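You operate a simulated robot arm through the tools that you are given. There is no shell and no other tool. Be economical: measure what you need, move in short steps, check, and stop when the job is done.

The job below is to be done with a simulated robot arm. You get a single attempt, and the scene is never put back.

## Task
Fit the black square and the red oblong cap to the upright profiles.
Fine: clamp them first; last, hang the PASS tag on the stand's hook.

Only the result counts: the job must be done as asked and must still hold three seconds after the hand-in. Knocking over, shifting, dropping, spilling or breaking anything else fails it. Lids that push on must go on centred and level and be pressed home; caps that screw on are set level and turned clockwise until they are tight.

## Robot
A 7-joint arm with a vacuum gripper on a trunk, on a base that drives. Base frame: it is fixed to the floor where the robot stands at the start and does not move with it; the origin is under the middle of the robot, x ahead of it, y to its left, z up. Lengths are in mm, angles in rad, forces in N, time in s.
Its first joint turns from -2.897 to 2.897 rad. Places, roughly: black oblong end cap, red oblong end cap [1250, 0, 1000]; black square end cap, red square end cap [1250, 0, 1000]; hook on the capping stand [700, -100, 800]; open end of the oblong profile [900, -100, 1000]; open end of the square profile [800, -100, 1000]; orange clamp lever of the capping stand [700, 0, 500]; red hold tag [750, -1750, 1000]. Payload 1.06 kg.
Tool frame: the origin (TCP) lies in the middle of the cups' lips, and z points out of the cups. The gripper has 1 cup of 24 mm across, covering 24 by 24 mm (tool x, y); the bellows give 8 mm. With the vacuum on, a cup seals on a smooth face that it is pressed against (1 to 4 N); it does not hold porous or soft things. The pull reaches 23 N.
Orientation is that of the tool frame in the base frame, as a unit quaternion [x, y, z, w]. With the cups facing straight down, the tool's x points along the base's -x, its y along +y and its z along -z.

## Interface
- The arm moves only by the tool arm_command. Its argument "motion" is a list of rows, each a list of 6 numbers: the shift along the tool's x, y, z in units of 250 mm (1.0 is 250 mm), then the turn, a rotation vector about the tool's x, y, z in units of 60 degrees (1.0 is 60 degrees). In form: [[tx, ty, tz, wx, wy, wz], ...]. A call has 1 to 10 rows; each row is the pose to reach, as a shift and turn from the pose commanded when the call began, along the tool's axes at that moment. "vacuum" is the vacuum: 1 switches it on, 0 off, set as the call begins (left out, the last holds). A call with a number of a shift or a turn outside -1 to 1 is refused whole. Rows are played at 5 a second. More than 50 mm and 0.15 rad between two rows, or a gripper value outside its range, and nothing of the call is played. Where a pose cannot be reached the arm comes as near as it can. A force on the tool above 90 N (or 10 N above the force at the start of the call, whichever is more), or a blocked arm, ends the call early, and 0.2 s more pass. The pull builds up within a second once a cup has sealed. Time passes only in rows, and 0.2 s behind the last, so rows that repeat a pose give it time. It gives the time, the measured TCP pose, the force on the tool (base axes) and the pull of the vacuum at its end, in the units of the frame above (readings bear some noise), with the torque about the TCP (base axes, N m) and any sound that the robot's microphone picked up, and new pictures: "pictures" is both (left out), scene, wrist or none.
- Cameras (640 x 400 px; columns grow to the right, rows downward): "scene" is now at [171.7, 171.7, 1477]; the picture's right is [-0.48, -0.88, 0.00], its down [-0.62, 0.34, -0.71] and it looks along [0.62, -0.34, -0.70] (base axes); focal length 272 px, centre (320, 200). "wrist" rides on the gripper at [78, 19, -96] in the tool frame; the picture's right is [-0.24, 0.97, 0.00], its down [-0.71, -0.17, -0.69] and it looks along [-0.67, -0.16, 0.73] (tool axes); focal length 243 px, centre (320, 200). There is no depth. A picture from a camera that has moved, and an enlarged one, comes with that camera's place and axes in the base frame and with its lens.
- steer(legs): drives the robot by 1 to 6 legs, each [ahead, left, turn to the left] in mm, mm and rad, along the robot's own axes; the way and the turn of a leg run together, so that a leg with both is an arc; at most 1500 mm and 3.142 rad a leg. The arm and the cameras ride along, it lands a little off, and it stops where it bumps. It gives what a move gives, and a new picture of the scene camera.
- head_to(pan, tilt): turns the head with the scene camera to pan (to the left, within 2.094 rad either way) and tilt (down, from -0.506 to 1.204), counted from straight ahead of the robot. It gives what a move gives, and a new picture of the scene camera.
- zoom(camera, box): a new picture of the part [left, top, right, bottom] of that camera's present view, enlarged. The clock stands still meanwhile.
- job_done(): hands the job in; it is judged then, once.

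Work in short steps. Places have to be worked out from the pictures, the camera data and where the tool is seen: move nearer, look again, correct. Check each grasp and each placing, and mend what went wrong. You have 120 turns and 260 pictures in all, those below and enlarged ones among them. Switch the vacuum off and draw the arm clear of the work before you hand the job in, unless the task says otherwise; then end with one line.

The tools are called as a command line: name --pt "numbers of a row" for each row, then --argument value for the rest, lists and objects as JSON in quotes. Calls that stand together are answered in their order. arm_command: Moves the arm, as the interface text tells. Its arguments: {"type":"object","properties":{"motion":{"type":"array","items":{"type":"array","items":{"type":"number"}}},"vacuum":{"type":"number"},"pictures":{"type":"string","enum":["both","scene","wrist","none"]}},"required":["motion"]} The other tools are called the same way: steer (legs) drives the base; head_to (pan, tilt) turns the head that bears the scene camera; zoom (camera, box) takes an enlarged picture of a part of a camera's view; job_done () hands the job in.

At the start:

```text
clock: 0.0
tool_pos: [576.9, 119.5, 1215.5]
tcp_rot: [0.0, 1.0, 0.0, 0.0]
contact_force: [-0.9, -0.5, 0.2]
ft_torque: [-0.02, 0.02, -0.01]
pull: 0.1
robot x, y, heading: [4.3, 0.4, -0.0]
head pan, tilt: [-0.501, 0.78]
```

scene: 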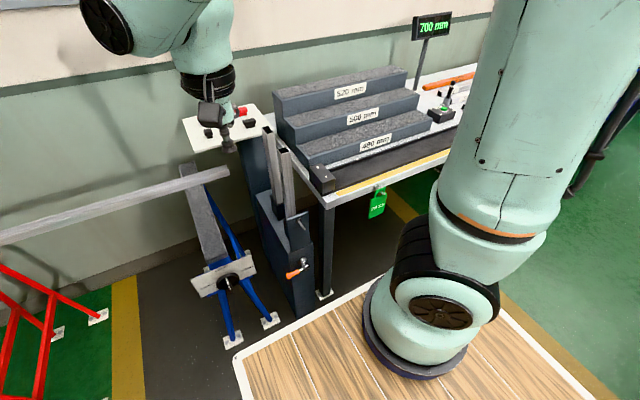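
wrist: 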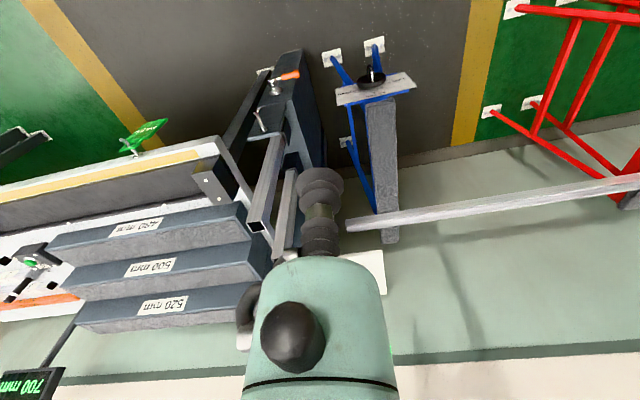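

I begin by looking closer at the stand, caps and tag in the scene view.

zoom --camera "scene" --box '[170, 80, 330, 180]'

zoom --camera "scene" --box '[230, 170, 430, 310]'

zoom --camera "wrist" --box '[200, 40, 360, 280]'

```text
4.00 times, centred on (250, 130) of scene
camera zoom: at [171.7, 171.7, 1477.0], right [-0.48, -0.88, 0.0], down [-0.62, 0.34, -0.71], along [0.62, -0.34, -0.7], focal length 1089 px, centre (600, 480)
```

zoom: 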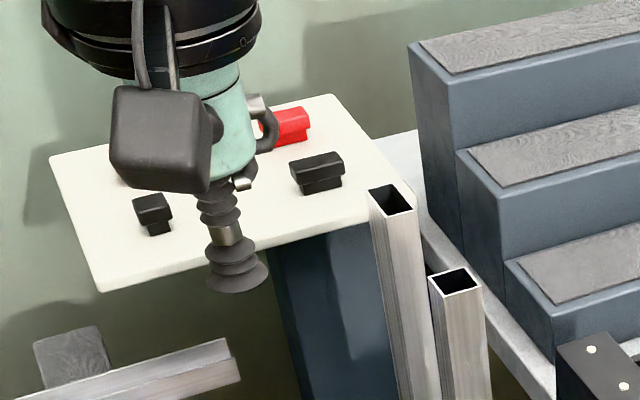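

```text
2.86 times, centred on (330, 240) of scene
camera zoom: at [171.7, 171.7, 1477.0], right [-0.48, -0.88, 0.0], down [-0.62, 0.34, -0.71], along [0.62, -0.34, -0.7], focal length 778 px, centre (291, 86)
```

zoom: 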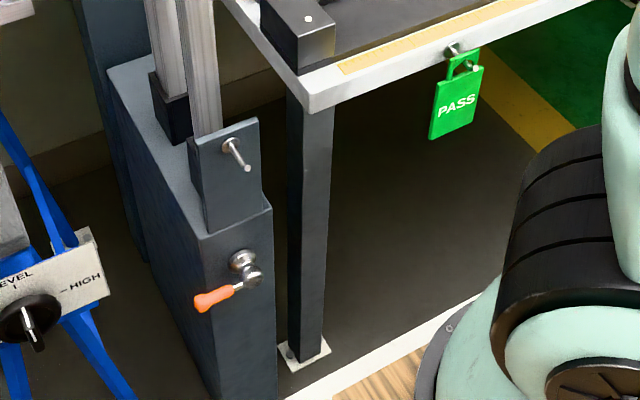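

```text
1.67 times, centred on (280, 160) of wrist
camera zoom: at [497.9, 138.4, 1312.1], right [0.24, 0.97, 0.0], down [0.71, -0.17, 0.69], along [0.67, -0.16, -0.73], focal length 404 px, centre (387, 267)
```

zoom: 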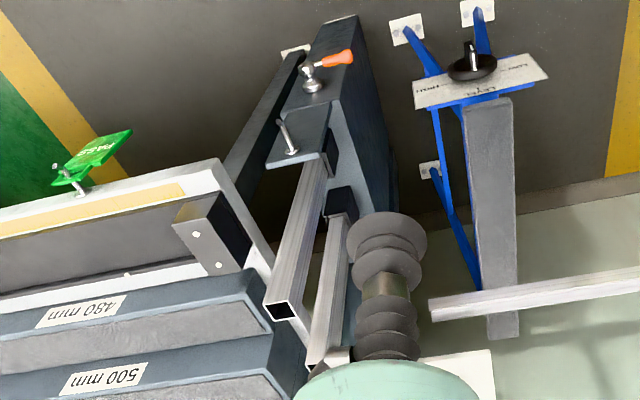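

The lever axis triangulates to about (710,-51,572), with its orange end at about (692,6,545). I zoom for markings on the stand and the caps.

zoom --camera "scene" --box '[280, 205, 340, 290]'

head_to --pan -0.1 --tilt 0.6

```text
4.71 times, centred on (310, 248) of scene
camera zoom: at [171.7, 171.7, 1477.0], right [-0.48, -0.88, 0.0], down [-0.62, 0.34, -0.71], along [0.62, -0.34, -0.7], focal length 1281 px, centre (367, -24)
```

zoom: 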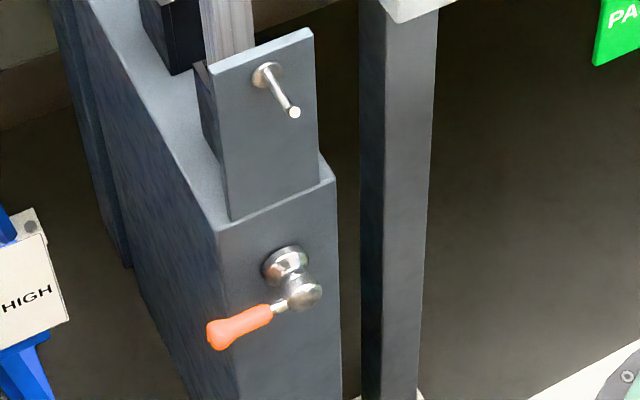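

```text
clock: 0.9
tool_pos: [578.3, 121.2, 1216.4]
tcp_rot: [0.0, 1.0, 0.0, 0.0]
contact_force: [0.2, -0.1, 0.2]
ft_torque: [-0.02, 0.0, -0.01]
pull: 0.0
robot x, y, heading: [3.8, -1.0, 0.003]
head pan, tilt: [-0.099, 0.6]
camera scene: at [188.1, 202.1, 1492.4], right [-0.1, -0.99, 0.0], down [-0.56, 0.06, -0.82], along [0.82, -0.08, -0.57], focal length 272 px, centre (320, 200)
```

scene: 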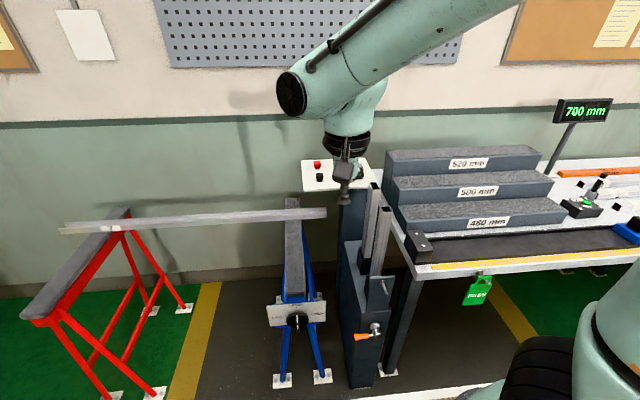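

The stand front holds the hook and the lever; no marking is visible at this size. I lower the tool in front of the stand for a closer wrist view.

arm_command --pt "0.1 -0.04 0.19 0 0 0" --pt "0.2 -0.08 0.38 0 0 0" --pt "0.3 -0.12 0.57 0 0 0" --pt "0.4 -0.16 0.76 0 0 0" --pt "0.4 -0.2 0.95 0 0 0" --pictures "none"

arm_command --pt "0 -0.05 0.19 0 0 0" --pt "0 -0.1 0.38 0 0 0" --pt "0 -0.1 0.57 0 0 0" --pt "0 -0.1 0.76 0 0 0" --pictures "both"

```text
refused: row 1 steps farther than a row can; nothing moved
```

```text
clock: 1.9
tool_pos: [576.4, 96.1, 1026.1]
tcp_rot: [0.0, 1.0, 0.0, 0.0]
contact_force: [-0.5, -0.3, 0.0]
ft_torque: [-0.02, -0.03, 0.03]
pull: 0.1
robot x, y, heading: [-2.4, 0.6, 0.002]
head pan, tilt: [-0.099, 0.6]
camera scene: at [187.7, 201.8, 1492.5], right [-0.1, -0.99, 0.0], down [-0.56, 0.06, -0.83], along [0.82, -0.08, -0.56], focal length 272 px, centre (320, 200)
camera wrist: at [495.9, 113.9, 1122.7], right [0.24, 0.97, 0.0], down [0.71, -0.17, 0.69], along [0.67, -0.16, -0.73], focal length 243 px, centre (320, 200)
```

scene: 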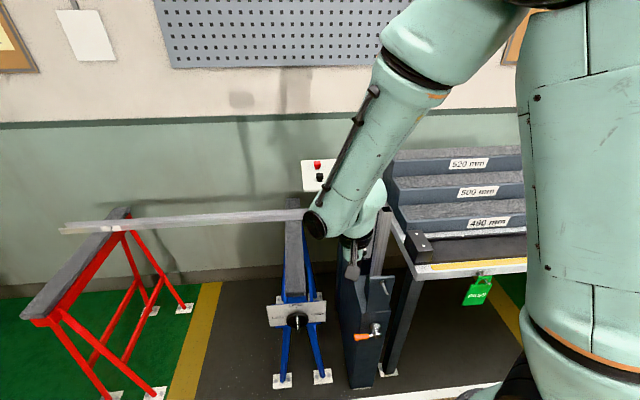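
wrist: 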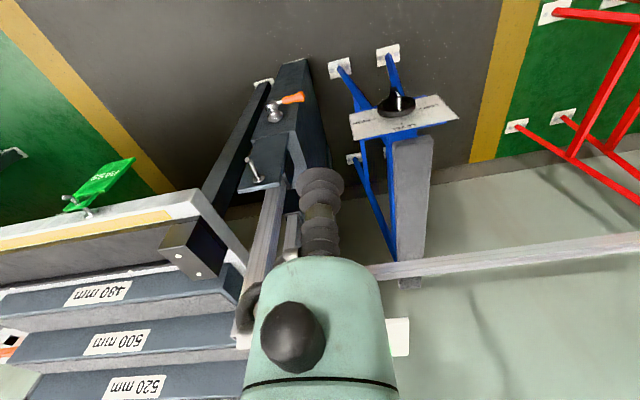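

The path is clear; I go further down and slightly back to see the lever front.

arm_command --pt "0.05 -0.03 0.17 0 0 0" --pt "0.1 -0.06 0.34 0 0 0" --pt "0.15 -0.09 0.51 0 0 0" --pt "0.2 -0.12 0.68 0 0 0" --pt "0.25 -0.15 0.85 0 0 0" --pt "0.3 -0.15 1.0 0 0 0" --pictures "both"

```text
clock: 3.3
tool_pos: [500.1, 56.4, 775.4]
tcp_rot: [0.0, 1.0, 0.001, 0.0]
contact_force: [-0.3, 0.1, 0.8]
ft_torque: [0.0, -0.01, -0.01]
pull: 0.1
robot x, y, heading: [1.3, 1.3, -0.002]
head pan, tilt: [-0.099, 0.6]
camera scene: at [187.9, 202.1, 1492.4], right [-0.1, -0.99, 0.0], down [-0.56, 0.06, -0.83], along [0.82, -0.08, -0.56], focal length 272 px, centre (320, 200)
camera wrist: at [420.7, 74.8, 871.7], right [0.24, 0.97, 0.0], down [0.71, -0.17, 0.69], along [0.67, -0.16, -0.73], focal length 243 px, centre (320, 200)
```

scene: 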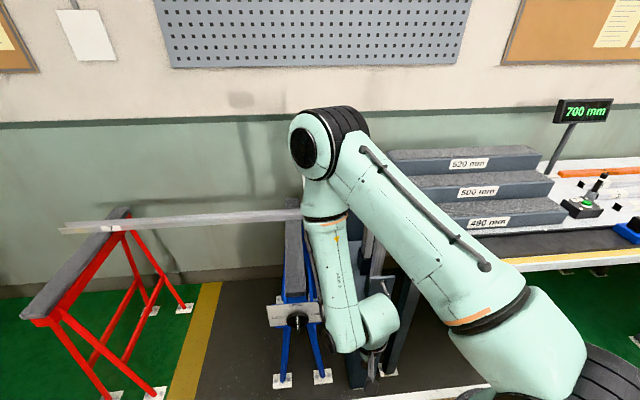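
wrist: 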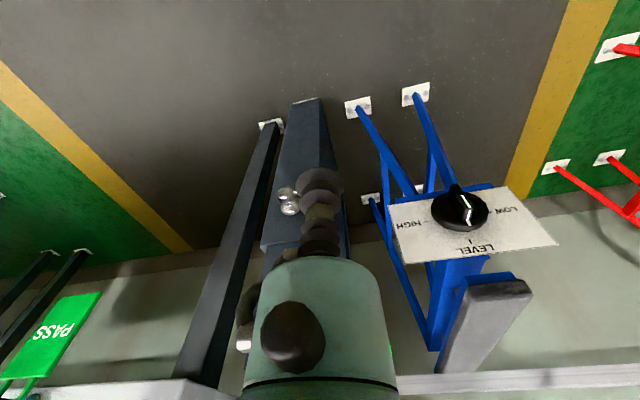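

The cup hides the lever, so I shift the tool left to uncover it.

arm_command --pt "0 0.18 0 0 0 0" --pt "0 0.36 0 0 0 0" --pt "0 0.4 0 0 0 0" --pictures "none"

zoom --camera "wrist" --box '[180, 120, 340, 280]'

```text
clock: 4.1
tool_pos: [503.4, 158.7, 777.2]
tcp_rot: [0.001, 1.0, 0.001, 0.0]
contact_force: [-0.5, -0.1, 0.0]
ft_torque: [-0.02, -0.02, 0.0]
pull: 0.1
robot x, y, heading: [-0.6, -2.0, 0.008]
head pan, tilt: [-0.099, 0.6]
```

```text
2.50 times, centred on (260, 200) of wrist
camera zoom: at [423.8, 176.2, 872.5], right [0.24, 0.97, 0.0], down [0.71, -0.17, 0.68], along [0.67, -0.16, -0.73], focal length 606 px, centre (470, 200)
```

zoom: 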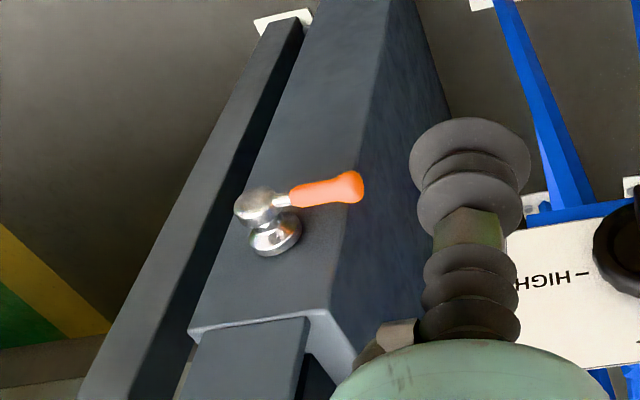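

There are no markings; the lever handle points left (+y), roughly y −58…+20 at z≈540, x≈700. I'll tilt the tool toward horizontal (pointing forward) so I can work the lever in front of the stand face.

arm_command --pt "-0.02 0 0.06 0 -0.14 0" --pt "-0.04 0 0.12 0 -0.28 0" --pt "-0.06 0 0.18 0 -0.42 0" --pt "-0.08 0 0.24 0 -0.56 0" --pt "-0.1 0 0.3 0 -0.7 0" --pt "-0.12 0 0.36 0 -0.84 0" --pt "-0.14 0 0.42 0 -0.98 0"

```text
clock: 5.7
tool_pos: [537.4, 158.5, 671.0]
tcp_rot: [-0.001, 0.871, 0.0, 0.492]
contact_force: [0.4, 0.2, -0.6]
ft_torque: [0.04, -0.03, 0.02]
pull: 0.0
robot x, y, heading: [0.7, 2.8, 0.002]
head pan, tilt: [-0.099, 0.6]
camera scene: at [188.2, 202.2, 1492.4], right [-0.1, -0.99, 0.0], down [-0.56, 0.06, -0.83], along [0.82, -0.08, -0.56], focal length 272 px, centre (320, 200)
camera wrist: at [413.7, 176.9, 654.6], right [0.12, 0.97, 0.2], down [-0.22, -0.17, 0.96], along [0.97, -0.16, 0.2], focal length 243 px, centre (320, 200)
```

scene: 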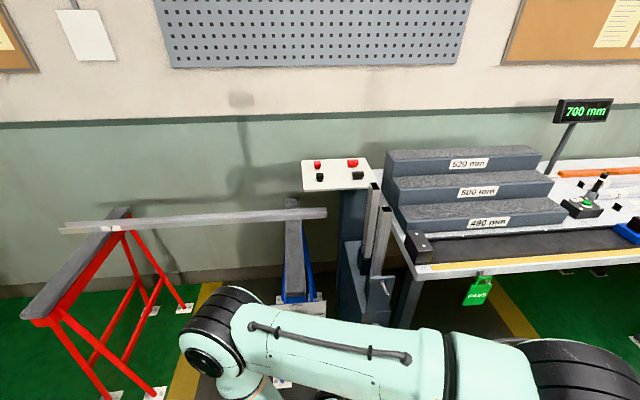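
wrist: 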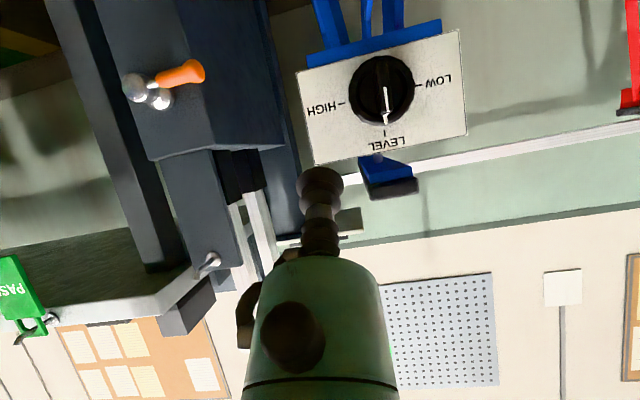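

The inverted wrist view shows the handle level with its hub, z≈540. I continue to horizontal and move in front of and below the handle.

arm_command --pt "0.088 -0.092 0.1 0 -0.083 0" --pt "0.175 -0.184 0.2 0 -0.166 0" --pt "0.262 -0.276 0.3 0 -0.249 0" --pt "0.35 -0.368 0.405 0 -0.332 0" --pt "0.437 -0.46 0.505 0 -0.415 0" --pt "0.525 -0.55 0.608 0 -0.5 0"

```text
clock: 7.1
tool_pos: [669.4, 64.9, 594.8]
tcp_rot: [-0.001, 0.74, 0.001, 0.673]
contact_force: [1.1, 0.3, -1.0]
ft_torque: [0.01, -0.02, 0.0]
pull: 0.0
out of reach, approached as far as the arm can: row 4, 5, 6
robot x, y, heading: [-0.9, 2.5, -0.003]
head pan, tilt: [-0.099, 0.6]
camera scene: at [188.5, 202.2, 1492.3], right [-0.1, -1.0, 0.0], down [-0.56, 0.06, -0.82], along [0.82, -0.08, -0.57], focal length 272 px, centre (320, 200)
camera wrist: at [564.9, 82.7, 527.5], right [0.02, 0.97, 0.23], down [-0.61, -0.17, 0.77], along [0.79, -0.16, 0.59], focal length 243 px, centre (320, 200)
```

scene: 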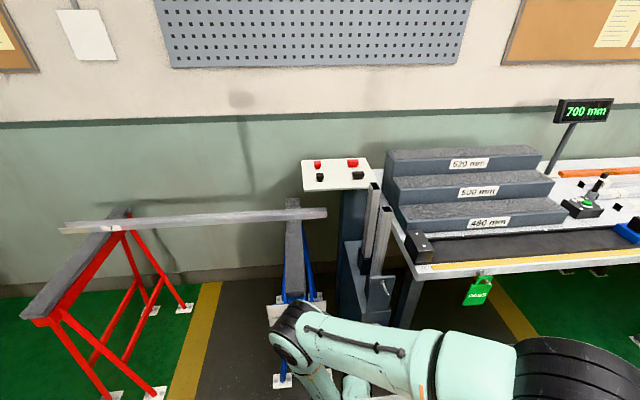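
wrist: 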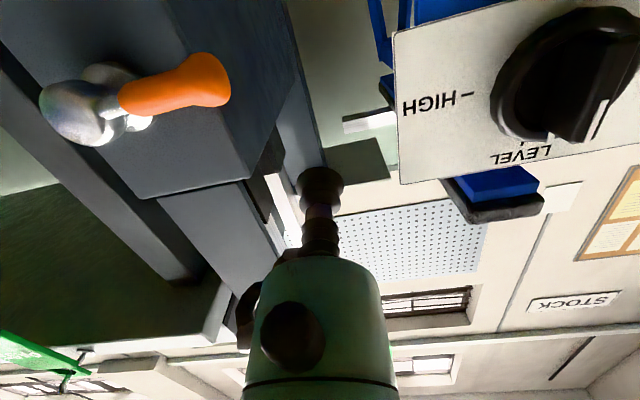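

At this tilt the pose is out of reach: TCP stopped at (669,65,595). I check where the command reference is, easing the tilt back a little.

arm_command --pt "0 0 0 0 0.1 0" --pictures "none"

```text
clock: 7.5
tool_pos: [668.5, 63.6, 598.4]
tcp_rot: [0.0, 0.775, 0.0, 0.632]
contact_force: [0.6, -0.2, -1.0]
ft_torque: [-0.03, 0.05, -0.01]
pull: 0.0
robot x, y, heading: [2.1, -1.6, -0.001]
head pan, tilt: [-0.099, 0.6]
```

The reference is the reached pose. Now I reduce tilt to about 60° and go down beside the handle, to z≈515.

arm_command --pt "0.08 0 0.01 0 0.075 0" --pt "0.16 0 0.02 0 0.15 0" --pt "0.24 0 0.03 0 0.225 0" --pt "0.32 0 0.04 0 0.3 0" --pictures "wrist"

```text
clock: 8.5
tool_pos: [662.9, 63.0, 519.9]
tcp_rot: [-0.001, 0.864, 0.0, 0.504]
contact_force: [0.0, -1.3, -0.6]
ft_torque: [-0.04, 0.0, 0.01]
pull: 0.1
robot x, y, heading: [-0.5, -2.4, -0.004]
head pan, tilt: [-0.099, 0.6]
camera wrist: at [539.2, 81.1, 498.8], right [0.12, 0.97, 0.2], down [-0.25, -0.17, 0.95], along [0.96, -0.16, 0.22], focal length 243 px, centre (320, 200)
```

wrist: 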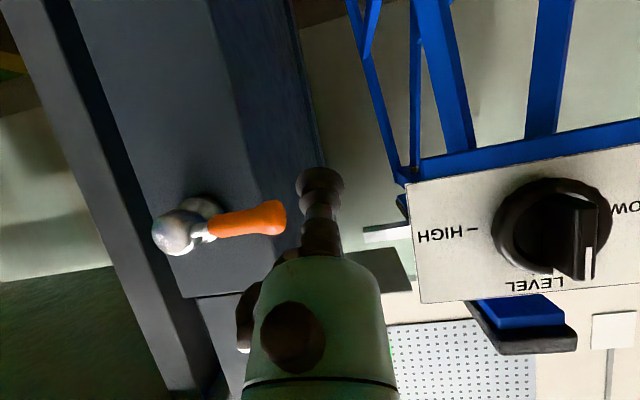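

The view is clear; handle end at about (700,27,542). I slide beneath the handle: to y=10, z≈503, then forward to x≈708.

arm_command --pt "0.059 -0.104 0.034 0 0 0" --pt "0.059 -0.212 0.034 0 0 0" --pt "0.014 -0.212 0.112 0 0 0" --pt "-0.032 -0.212 0.19 0 0 0" --pictures "wrist"

```text
clock: 9.5
tool_pos: [708.4, 9.6, 504.1]
tcp_rot: [0.0, 0.864, 0.0, 0.504]
contact_force: [0.8, 0.3, -0.5]
ft_torque: [-0.04, 0.01, -0.02]
pull: 0.1
robot x, y, heading: [-0.7, -1.9, -0.003]
head pan, tilt: [-0.099, 0.6]
camera wrist: at [584.9, 28.2, 482.2], right [0.12, 0.97, 0.2], down [-0.25, -0.17, 0.95], along [0.96, -0.16, 0.22], focal length 243 px, centre (320, 200)
```

wrist: 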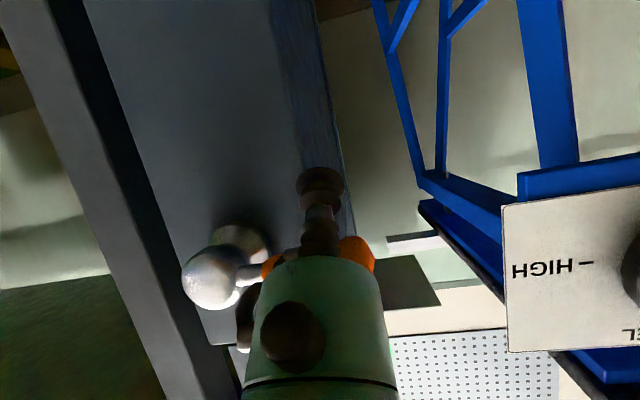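

The cup is under the handle. I lift gently to see whether the lever turns clockwise.

arm_command --pt "-0.0276 0 -0.0162 0 0 0" --pt "-0.0552 0 -0.0324 0 0 0" --pt "-0.0828 0 -0.0486 0 0 0" --pt "-0.11 0 -0.065 0 0 0" --pt "-0.138 0 -0.081 0 0 0" --pictures "wrist"

```text
clock: 10.4
tool_pos: [701.0, 9.0, 521.2]
tcp_rot: [0.0, 0.87, 0.0, 0.493]
contact_force: [26.5, -1.2, -58.2]
ft_torque: [0.01, -0.16, 0.02]
pull: 0.0
robot x, y, heading: [0.7, -1.8, -0.002]
head pan, tilt: [-0.099, 0.6]
stopped in row 4: the force on the tool passed its limit at 106 N (the readings are from after the stop); the commanded pose is now the measured one
camera wrist: at [578.4, 27.2, 503.8], right [0.12, 0.97, 0.2], down [-0.22, -0.17, 0.96], along [0.97, -0.16, 0.2], focal length 243 px, centre (320, 200)
```

wrist: 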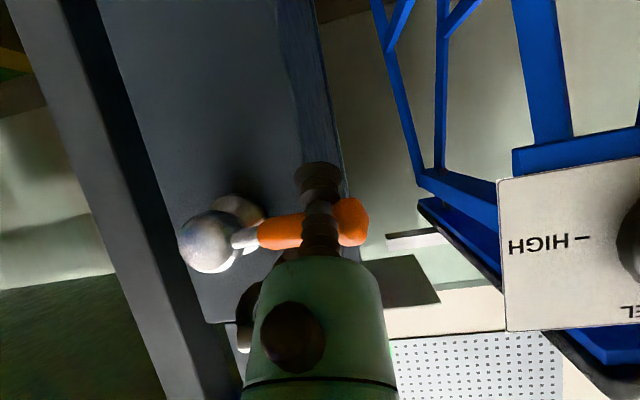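

The lever is firmly blocked upward, so it must clamp by turning downward. I withdraw from under it, rise above it and reduce the tilt to about 45°.

arm_command --pt "0.052 0 0.031 0 0 0" --pt "0.15 0 -0.134 0 0 0" --pt "0.02 0 -0.268 0 0 0" --pt "-0.117 0 -0.35 0 0 0" --pt "-0.117 0 -0.35 0 0.12 0" --pt "-0.117 0 -0.35 0 0.24 0" --pictures "wrist"

```text
clock: 11.8
tool_pos: [640.5, 8.6, 593.8]
tcp_rot: [-0.001, 0.924, 0.0, 0.383]
contact_force: [-0.1, -0.2, 0.2]
ft_torque: [-0.03, -0.04, 0.0]
pull: 0.0
robot x, y, heading: [0.7, 1.5, 0.003]
head pan, tilt: [-0.099, 0.6]
camera wrist: at [516.2, 27.2, 605.7], right [0.16, 0.97, 0.17], down [0.02, -0.17, 0.99], along [0.99, -0.16, -0.04], focal length 243 px, centre (320, 200)
```

wrist: 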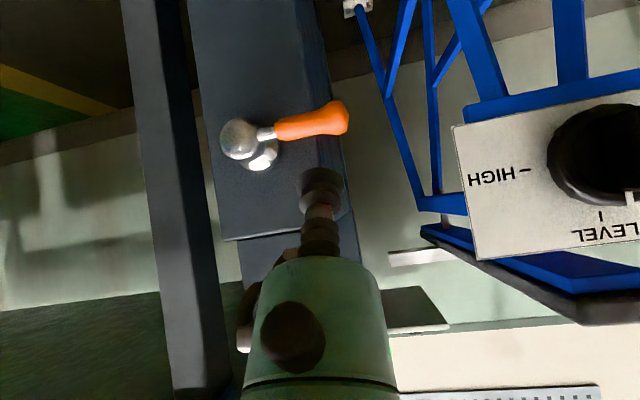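

I move above the handle and press down in small steps.

arm_command --pt "-0.07 0 0.1 0 0 0" --pt "-0.141 0 0.198 0 0 0" --pt "-0.113 0 0.226 0 0 0" --pt "-0.085 0 0.255 0 0 0" --pt "-0.057 0 0.283 0 0 0" --pt "-0.028 0 0.311 0 0 0" --pt "0 0 0.339 0 0 0" --pictures "wrist"

```text
clock: 13.4
tool_pos: [701.0, 9.0, 533.0]
tcp_rot: [0.0, 0.924, -0.001, 0.383]
contact_force: [0.9, -0.2, 2.8]
ft_torque: [-0.01, 0.02, 0.01]
pull: 0.0
robot x, y, heading: [-0.5, -1.0, -0.002]
head pan, tilt: [-0.099, 0.6]
camera wrist: at [576.3, 27.2, 546.2], right [0.16, 0.97, 0.17], down [0.01, -0.17, 0.99], along [0.99, -0.16, -0.04], focal length 243 px, centre (320, 200)
```

wrist: 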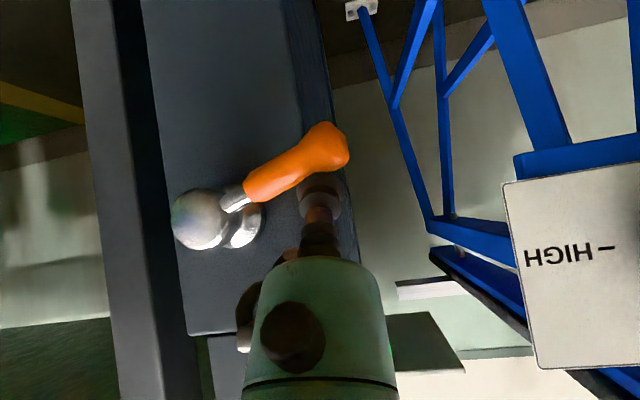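

The lever turns down with about 3 N. I follow its arc further down around the axis at about (y −60, z 540).

arm_command --pt "0.025 -0.012 0.025 0 0 0" --pt "0.0566 -0.028 0.0566 0 0 0" --pt "0.0877 -0.052 0.0877 0 0 0" --pt "0.113 -0.08 0.113 0 0 0" --pt "0.136 -0.116 0.136 0 0 0" --pictures "wrist"

```text
clock: 14.6
tool_pos: [701.2, -19.9, 486.8]
tcp_rot: [-0.001, 0.923, 0.001, 0.384]
contact_force: [-0.9, 2.5, 1.9]
ft_torque: [-0.02, -0.01, -0.03]
pull: 0.1
robot x, y, heading: [-1.1, -1.5, -0.0]
head pan, tilt: [-0.099, 0.6]
camera wrist: at [576.6, -2.0, 499.1], right [0.17, 0.97, 0.17], down [0.02, -0.17, 0.99], along [0.99, -0.16, -0.04], focal length 243 px, centre (320, 200)
```

wrist: 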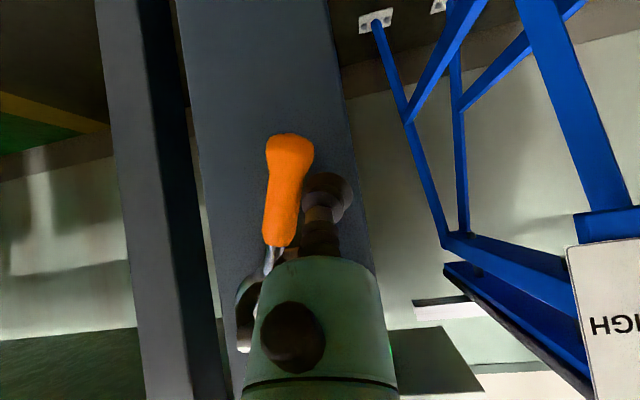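

It keeps going; I push on past vertical until it stops.

arm_command --pt "0.0226 -0.04 0.0226 0 0 0" --pt "0.034 -0.084 0.034 0 0 0" --pt "0.0396 -0.132 0.0396 0 0 0" --pt "0.0424 -0.176 0.0424 0 0 0" --pictures "wrist"

```text
clock: 15.2
tool_pos: [702.5, -24.7, 474.8]
tcp_rot: [-0.006, 0.923, 0.008, 0.385]
contact_force: [-1.4, 5.7, 2.7]
ft_torque: [-0.36, -0.08, -0.06]
pull: 0.1
robot x, y, heading: [2.1, -1.1, -0.002]
head pan, tilt: [-0.099, 0.6]
stopped in row 2: the force on the tool passed its limit at 102 N (the readings are from after the stop); the commanded pose is now the measured one
camera wrist: at [577.8, -9.4, 487.6], right [0.15, 0.97, 0.18], down [0.02, -0.18, 0.98], along [0.99, -0.14, -0.04], focal length 243 px, centre (320, 200)
```

wrist: 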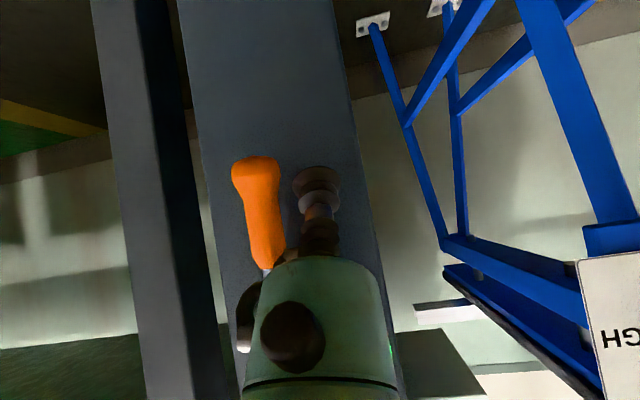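

The lever hit its stop pointing straight down (it swung 90°), so the profiles should be clamped. I back away, rise and turn the tool back to vertical.

arm_command --pt "0.127 0.04 -0.127 0 0 0" --pt "0.254 0.04 -0.254 0 0 0" --pt "0.175 0.04 -0.401 0 0.12 0" --pt "0.096 0.04 -0.548 0 0.25 0" --pt "0.017 0.04 -0.695 0 0.38 0" --pt "-0.062 0.04 -0.842 0 0.5 0" --pt "-0.141 0.04 -0.989 0 0.63 0" --pt "-0.141 0.04 -0.989 0 0.75 0" --pictures "both"

zoom --camera "wrist" --box '[200, 80, 400, 240]'

```text
clock: 17.0
tool_pos: [552.8, -21.5, 674.5]
tcp_rot: [-0.009, 1.0, 0.004, 0.0]
contact_force: [0.9, -0.6, -0.5]
ft_torque: [-0.01, -0.01, -0.02]
pull: 0.1
robot x, y, heading: [-1.2, -0.6, 0.001]
head pan, tilt: [-0.099, 0.6]
camera scene: at [187.4, 203.0, 1492.4], right [-0.1, -1.0, 0.0], down [-0.56, 0.06, -0.83], along [0.82, -0.08, -0.56], focal length 272 px, centre (320, 200)
camera wrist: at [472.3, -4.6, 770.8], right [0.22, 0.98, 0.01], down [0.71, -0.17, 0.68], along [0.67, -0.14, -0.73], focal length 243 px, centre (320, 200)
```

scene: 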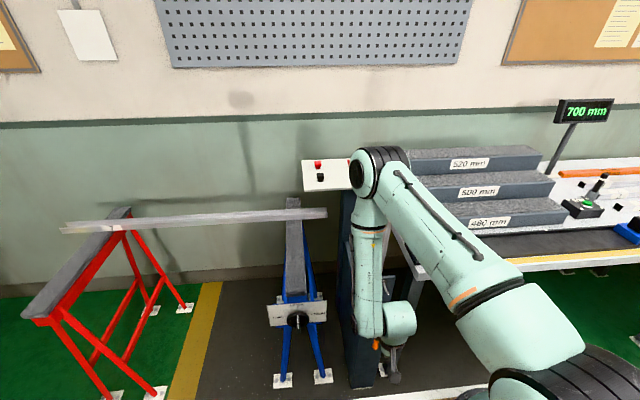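
wrist: 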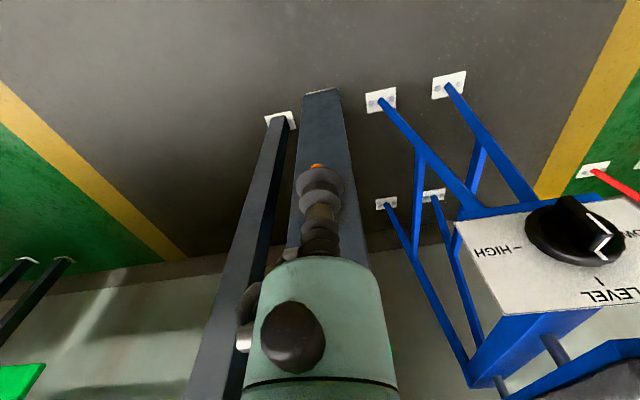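

```text
2.50 times, centred on (300, 160) of wrist
camera zoom: at [472.3, -4.6, 770.8], right [0.22, 0.98, 0.01], down [0.71, -0.17, 0.68], along [0.67, -0.14, -0.73], focal length 606 px, centre (370, 300)
```

zoom: 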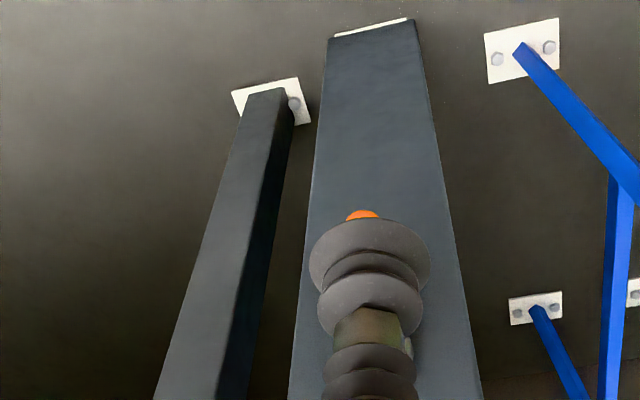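

The lever is hidden behind the cup, only its orange tip shows below, as expected. I now raise the tool high to look over the profiles and the cap shelf.

arm_command --pt "0 0.04 -0.19 0 0 0" --pt "0 0.08 -0.38 0 0 0" --pt "0 0.12 -0.57 0 0 0" --pt "0 0.16 -0.76 0 0 0" --pt "0 0.2 -0.95 0 0 0" --pictures "none"

arm_command --pt "-0.02 0.02 -0.19 0 0 0" --pt "-0.04 0.04 -0.38 0 0 0" --pt "-0.06 0.06 -0.57 0 0 0" --pt "-0.08 0.08 -0.76 0 0 0" --pt "-0.1 0.1 -0.95 0 0 0" --pictures "none"

arm_command --pt "-0.1 0.02 -0.15 0 0 0" --pt "-0.2 0.04 -0.24 0 0 0" --pt "-0.36 0.06 -0.24 0 0 0" --pt "-0.52 0.08 -0.24 0 0 0" --pt "-0.68 0.1 -0.24 0 0 0" --pictures "both"

```text
clock: 18.2
tool_pos: [550.4, 26.3, 911.3]
tcp_rot: [-0.008, 1.0, 0.004, 0.002]
contact_force: [0.6, 0.0, -0.2]
ft_torque: [-0.02, 0.04, -0.01]
pull: 0.1
robot x, y, heading: [0.1, -0.5, 0.002]
head pan, tilt: [-0.099, 0.6]
```

```text
clock: 19.4
tool_pos: [573.4, 50.1, 1150.7]
tcp_rot: [-0.009, 1.0, 0.004, 0.002]
contact_force: [0.3, 0.4, 0.6]
ft_torque: [0.0, -0.02, -0.02]
pull: 0.1
robot x, y, heading: [-0.0, 6.1, 0.003]
head pan, tilt: [-0.099, 0.6]
```

```text
clock: 20.6
tool_pos: [743.1, 77.2, 1211.5]
tcp_rot: [-0.008, 1.0, 0.005, 0.002]
contact_force: [0.0, -1.7, 0.0]
ft_torque: [0.0, -0.01, 0.02]
pull: 0.1
robot x, y, heading: [1.2, -0.7, 0.001]
head pan, tilt: [-0.099, 0.6]
camera scene: at [186.9, 202.9, 1492.5], right [-0.1, -1.0, 0.0], down [-0.56, 0.06, -0.83], along [0.82, -0.08, -0.56], focal length 272 px, centre (320, 200)
camera wrist: at [662.7, 94.0, 1307.2], right [0.22, 0.98, 0.01], down [0.71, -0.17, 0.69], along [0.67, -0.14, -0.73], focal length 243 px, centre (320, 200)
```

scene: 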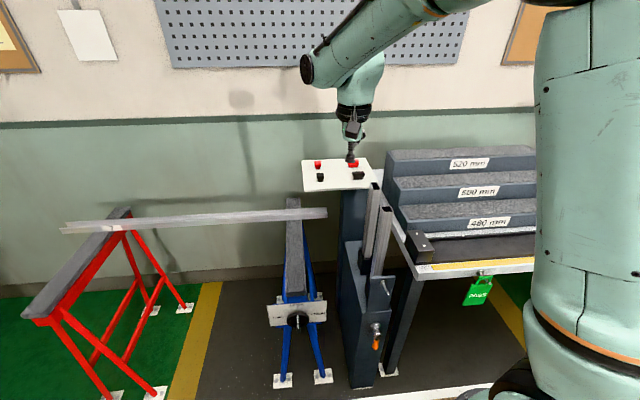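
wrist: 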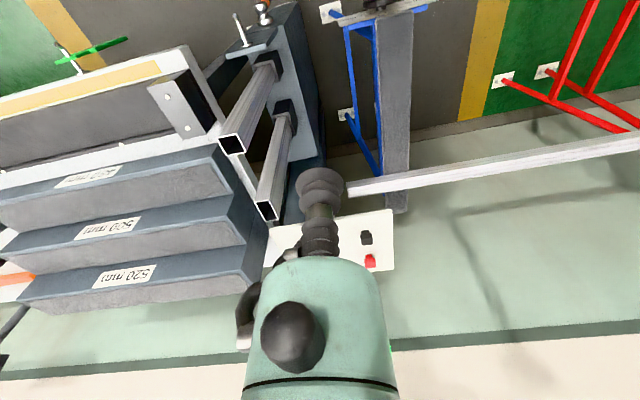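

The lever hangs down, clamped. I correct the small tool misalignment and zoom on profile tops and caps.

arm_command --pt "0 0 0 0.0076 0.004 0.017" --pt "0 0 0 0.0076 0.004 0.017" --pictures "none"

zoom --camera "wrist" --box '[200, 40, 360, 280]'

zoom --camera "scene" --box '[295, 145, 405, 235]'

```text
clock: 21.2
tool_pos: [744.8, 77.6, 1211.1]
tcp_rot: [0.001, 1.0, 0.0, 0.0]
contact_force: [0.1, -1.4, 1.1]
ft_torque: [-0.03, -0.01, 0.0]
pull: 0.1
robot x, y, heading: [-2.4, 1.5, -0.001]
head pan, tilt: [-0.099, 0.6]
```

```text
1.67 times, centred on (280, 160) of wrist
camera zoom: at [664.1, 96.7, 1307.2], right [0.24, 0.97, 0.0], down [0.71, -0.17, 0.68], along [0.67, -0.16, -0.73], focal length 404 px, centre (387, 267)
```

zoom: 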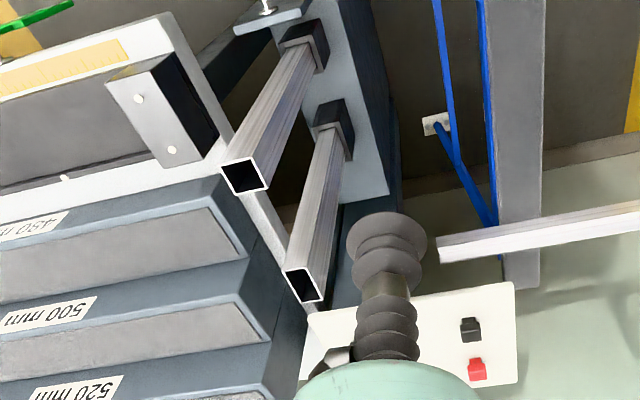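

```text
4.44 times, centred on (350, 190) of scene
camera zoom: at [187.4, 203.0, 1492.4], right [-0.1, -1.0, 0.0], down [-0.56, 0.06, -0.83], along [0.82, -0.08, -0.56], focal length 1210 px, centre (187, 244)
```

zoom: 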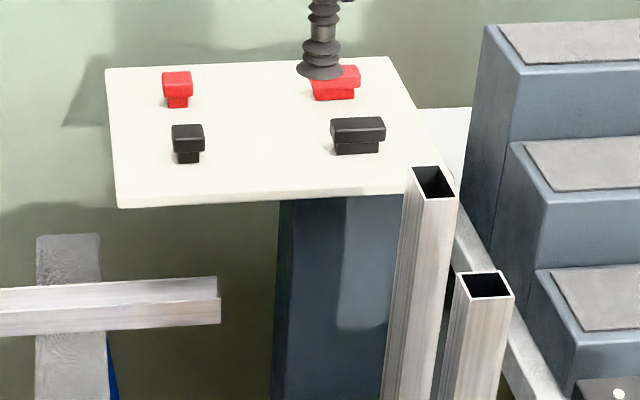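

Triangulated: square profile top ≈(801,−53,1025), oblong ≈(924,−51,1028); caps at x≈1070–1155, beyond reach, so I must drive ahead. I look down at the floor space in front of the robot first.

head_to --pan -0.1 --tilt 1.2

```text
clock: 22.2
tool_pos: [744.6, 77.9, 1210.5]
tcp_rot: [0.001, 1.0, 0.001, -0.001]
contact_force: [0.7, -0.7, -0.1]
ft_torque: [-0.03, -0.03, -0.01]
pull: 0.1
robot x, y, heading: [0.1, -2.5, 0.003]
head pan, tilt: [-0.099, 1.201]
camera scene: at [155.2, 206.2, 1447.8], right [-0.1, -1.0, 0.0], down [-0.93, 0.09, -0.36], along [0.36, -0.04, -0.93], focal length 272 px, centre (320, 200)
```

scene: 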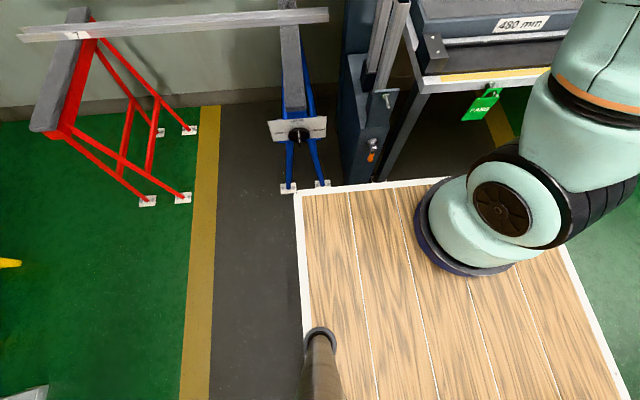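

The wooden deck is the robot's own top, front edge at x≈370, z≈940; the stand begins near x≈690. Driving ahead 230 mm is safe and brings the caps within reach.

steer --legs '[[230, 0, 0]]'

head_to --pan -0.25 --tilt 0.75

zoom --camera "wrist" --box '[0, 0, 640, 400]'

```text
clock: 23.9
tool_pos: [971.7, 79.5, 1211.0]
tcp_rot: [0.0, 1.0, 0.0, 0.0]
contact_force: [0.3, -0.6, -0.8]
ft_torque: [0.01, 0.0, -0.01]
pull: 0.0
robot x, y, heading: [226.8, -1.7, 0.002]
head pan, tilt: [-0.099, 1.201]
camera scene: at [383.1, 206.8, 1447.8], right [-0.1, -1.0, 0.0], down [-0.93, 0.09, -0.36], along [0.36, -0.04, -0.93], focal length 272 px, centre (320, 200)
```

scene: 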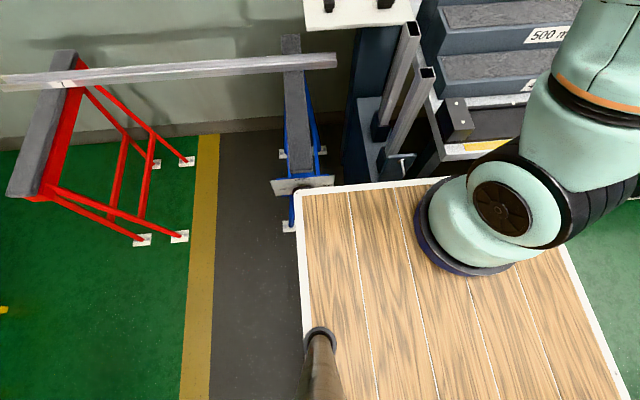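

```text
clock: 24.8
tool_pos: [971.4, 79.1, 1211.4]
tcp_rot: [-0.001, 1.0, 0.001, 0.0]
contact_force: [-0.3, 0.9, -0.9]
ft_torque: [-0.02, 0.02, 0.02]
pull: 0.0
robot x, y, heading: [227.4, 1.4, 0.006]
head pan, tilt: [-0.25, 0.75]
camera scene: at [407.7, 192.0, 1479.5], right [-0.24, -0.97, 0.0], down [-0.66, 0.17, -0.73], along [0.71, -0.18, -0.68], focal length 272 px, centre (320, 200)
```

scene: 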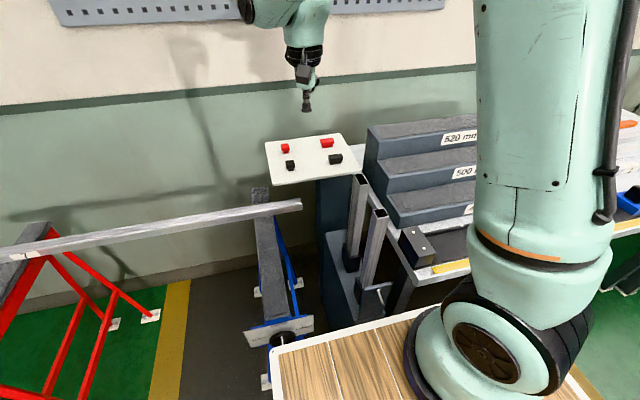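

```text
1.00 times, centred on (320, 200) of wrist (not enlarged: the box is as wide or as high as the picture)
camera zoom: at [892.1, 97.9, 1307.2], right [0.23, 0.97, 0.0], down [0.71, -0.17, 0.68], along [0.67, -0.16, -0.73], focal length 243 px, centre (320, 200)
```

zoom: 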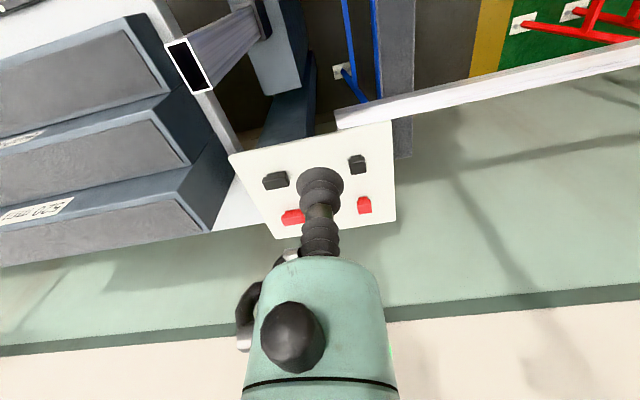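

Clear view of all four caps. I zoom both cameras for precise triangulation.

zoom --camera "wrist" --box '[220, 110, 420, 250]'

zoom --camera "scene" --box '[260, 130, 400, 230]'

```text
2.86 times, centred on (320, 180) of wrist
camera zoom: at [892.1, 97.9, 1307.2], right [0.23, 0.97, 0.0], down [0.71, -0.17, 0.68], along [0.67, -0.16, -0.73], focal length 693 px, centre (320, 257)
```

zoom: 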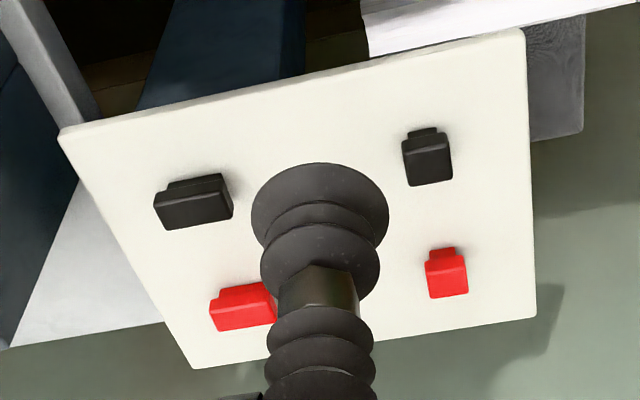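

```text
4.00 times, centred on (330, 180) of scene
camera zoom: at [407.7, 192.0, 1479.5], right [-0.24, -0.97, 0.0], down [-0.66, 0.17, -0.73], along [0.71, -0.18, -0.68], focal length 1089 px, centre (280, 280)
```

zoom: 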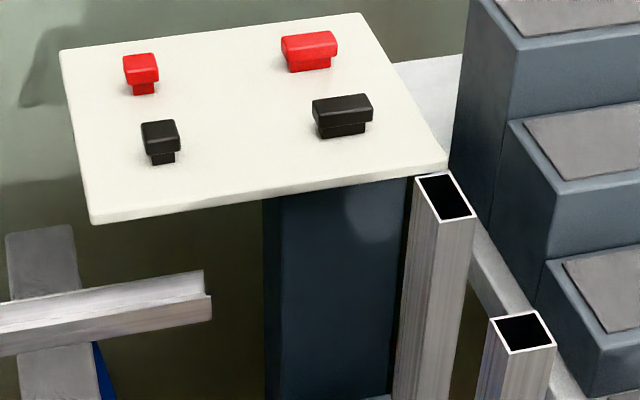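

Black square cap ≈(1156,103,948), red oblong ≈(1266,−55,944). I approach the black square for a closer view.

arm_command --pt "-0.11 0.02 0.09 0 0 0" --pt "-0.22 0.04 0.18 0 0 0" --pt "-0.33 0.06 0.27 0 0 0" --pt "-0.44 0.08 0.36 0 0 0" --pt "-0.54 0.1 0.46 0 0 0" --pt "-0.54 0.1 0.52 0 0 0" --pictures "both"

zoom --camera "wrist" --box '[240, 80, 440, 220]'

zoom --camera "scene" --box '[260, 130, 400, 230]'

```text
clock: 26.2
tool_pos: [1106.8, 105.4, 1081.8]
tcp_rot: [0.0, 1.0, 0.001, 0.0]
contact_force: [0.5, 0.5, 0.0]
ft_torque: [0.01, -0.01, 0.01]
pull: 0.0
robot x, y, heading: [228.2, 1.7, 0.002]
head pan, tilt: [-0.25, 0.75]
camera scene: at [407.5, 191.9, 1479.6], right [-0.24, -0.97, 0.0], down [-0.66, 0.17, -0.73], along [0.71, -0.18, -0.68], focal length 272 px, centre (320, 200)
camera wrist: at [1027.3, 123.7, 1177.9], right [0.24, 0.97, 0.0], down [0.71, -0.17, 0.69], along [0.67, -0.16, -0.73], focal length 243 px, centre (320, 200)
```

scene: 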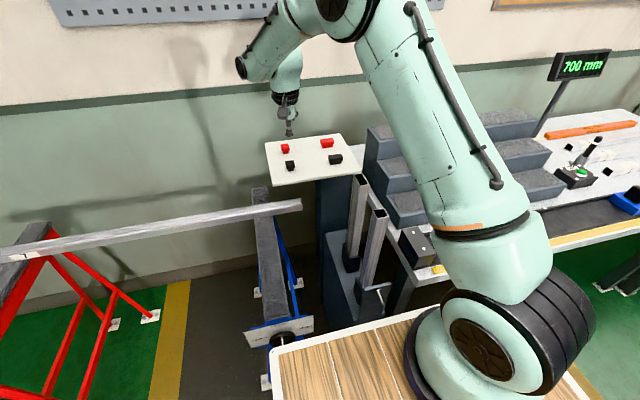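
wrist: 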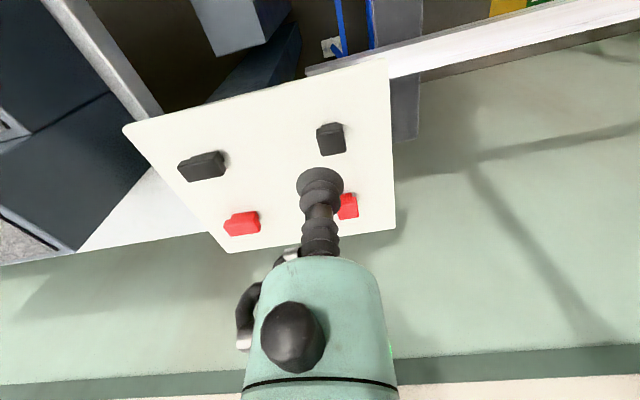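

```text
2.86 times, centred on (340, 150) of wrist
camera zoom: at [1027.3, 123.7, 1177.9], right [0.24, 0.97, 0.0], down [0.71, -0.17, 0.69], along [0.67, -0.16, -0.73], focal length 693 px, centre (263, 343)
```

zoom: 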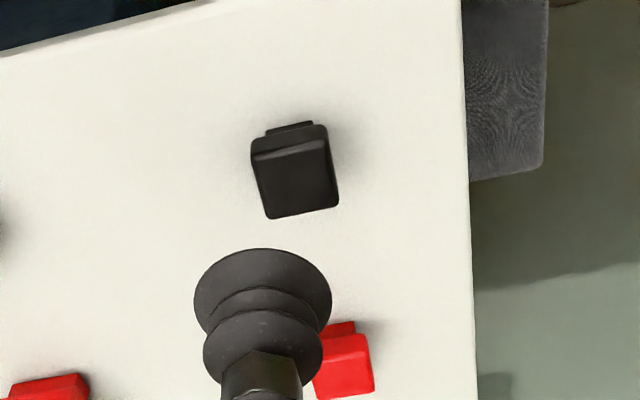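

```text
4.00 times, centred on (330, 180) of scene
camera zoom: at [407.5, 191.9, 1479.6], right [-0.24, -0.97, 0.0], down [-0.66, 0.17, -0.73], along [0.71, -0.18, -0.68], focal length 1089 px, centre (280, 280)
```

zoom: 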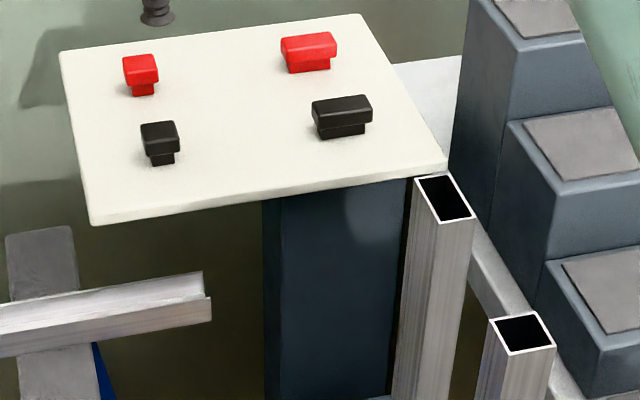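

The top face solves to (1159,104,951), nearly axis-aligned. I go above it and descend to about 8 mm over the face, with vacuum on.

arm_command --pt "-0.1 0 0.15 0 0 0" --pt "-0.211 -0.002 0.27 0 0 0" --pt "-0.211 -0.002 0.37 0 0 0" --pt "-0.211 -0.002 0.45 0 0 0" --pt "-0.211 -0.002 0.484 0 0 0" --pt "-0.211 -0.002 0.484 0 0 0" --pictures "wrist" --vacuum 1

zoom --camera "wrist" --box '[260, 120, 400, 260]'

```text
clock: 27.6
tool_pos: [1159.7, 104.8, 959.8]
tcp_rot: [-0.001, 1.0, 0.001, 0.0]
contact_force: [1.3, -0.2, -0.4]
ft_torque: [0.01, 0.0, 0.01]
pull: 0.0
robot x, y, heading: [225.5, 0.8, 0.004]
head pan, tilt: [-0.25, 0.75]
camera wrist: at [1080.8, 122.1, 1056.1], right [0.23, 0.97, 0.0], down [0.71, -0.17, 0.68], along [0.67, -0.16, -0.73], focal length 243 px, centre (320, 200)
```

wrist: 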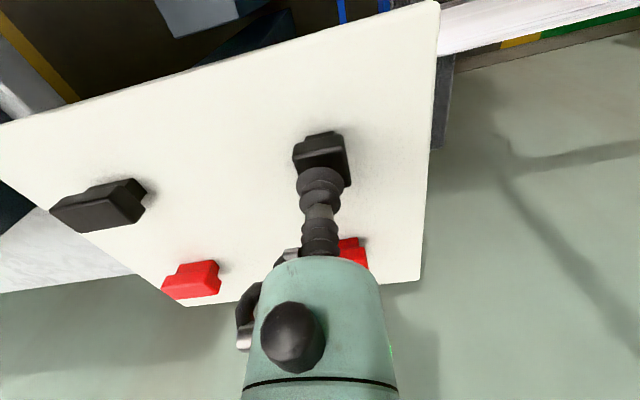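

```text
2.86 times, centred on (330, 190) of wrist
camera zoom: at [1080.8, 122.1, 1056.1], right [0.23, 0.97, 0.0], down [0.71, -0.17, 0.68], along [0.67, -0.16, -0.73], focal length 693 px, centre (291, 229)
```

zoom: 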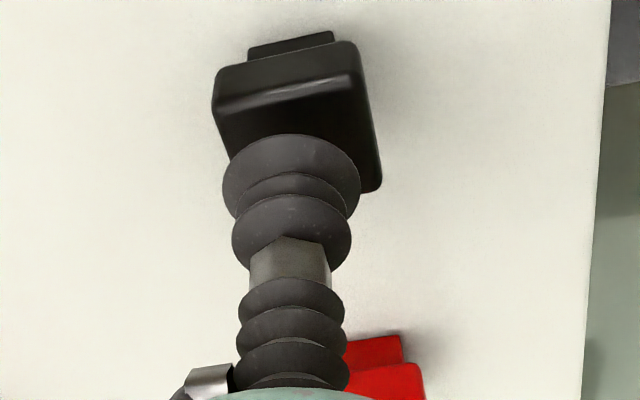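

Alignment is within about 1 mm. I descend with a tiny correction until the cup seals.

arm_command --pt "0.004 0.004 0.016 0 0 0" --pt "0.004 0.004 0.03 0 0 0" --pt "0.004 0.004 0.036 0 0 0" --pt "0.004 0.004 0.042 0 0 0" --pt "0.004 0.004 0.042 0 0 0" --pictures "none"

```text
clock: 28.8
tool_pos: [1157.2, 104.9, 949.4]
tcp_rot: [0.001, 1.0, 0.001, 0.0]
contact_force: [-0.7, 0.4, 1.1]
ft_torque: [0.0, 0.02, -0.01]
pull: 0.1
robot x, y, heading: [227.9, 1.4, 0.003]
head pan, tilt: [-0.25, 0.75]
```

Light contact is starting; I press 2–3 mm more.

arm_command --pt "0 0 0.006 0 0 0" --pt "0 0 0.011 0 0 0" --pt "0 0 0.011 0 0 0" --pt "0 0 0.011 0 0 0" --pt "0 0 0.011 0 0 0" --pictures "none"

```text
clock: 30.0
tool_pos: [1157.6, 104.9, 947.4]
tcp_rot: [0.0, 1.0, 0.002, -0.001]
contact_force: [0.2, -0.3, 0.0]
ft_torque: [0.0, 0.0, -0.02]
pull: 0.0
robot x, y, heading: [230.6, 7.1, 0.001]
head pan, tilt: [-0.25, 0.75]
```

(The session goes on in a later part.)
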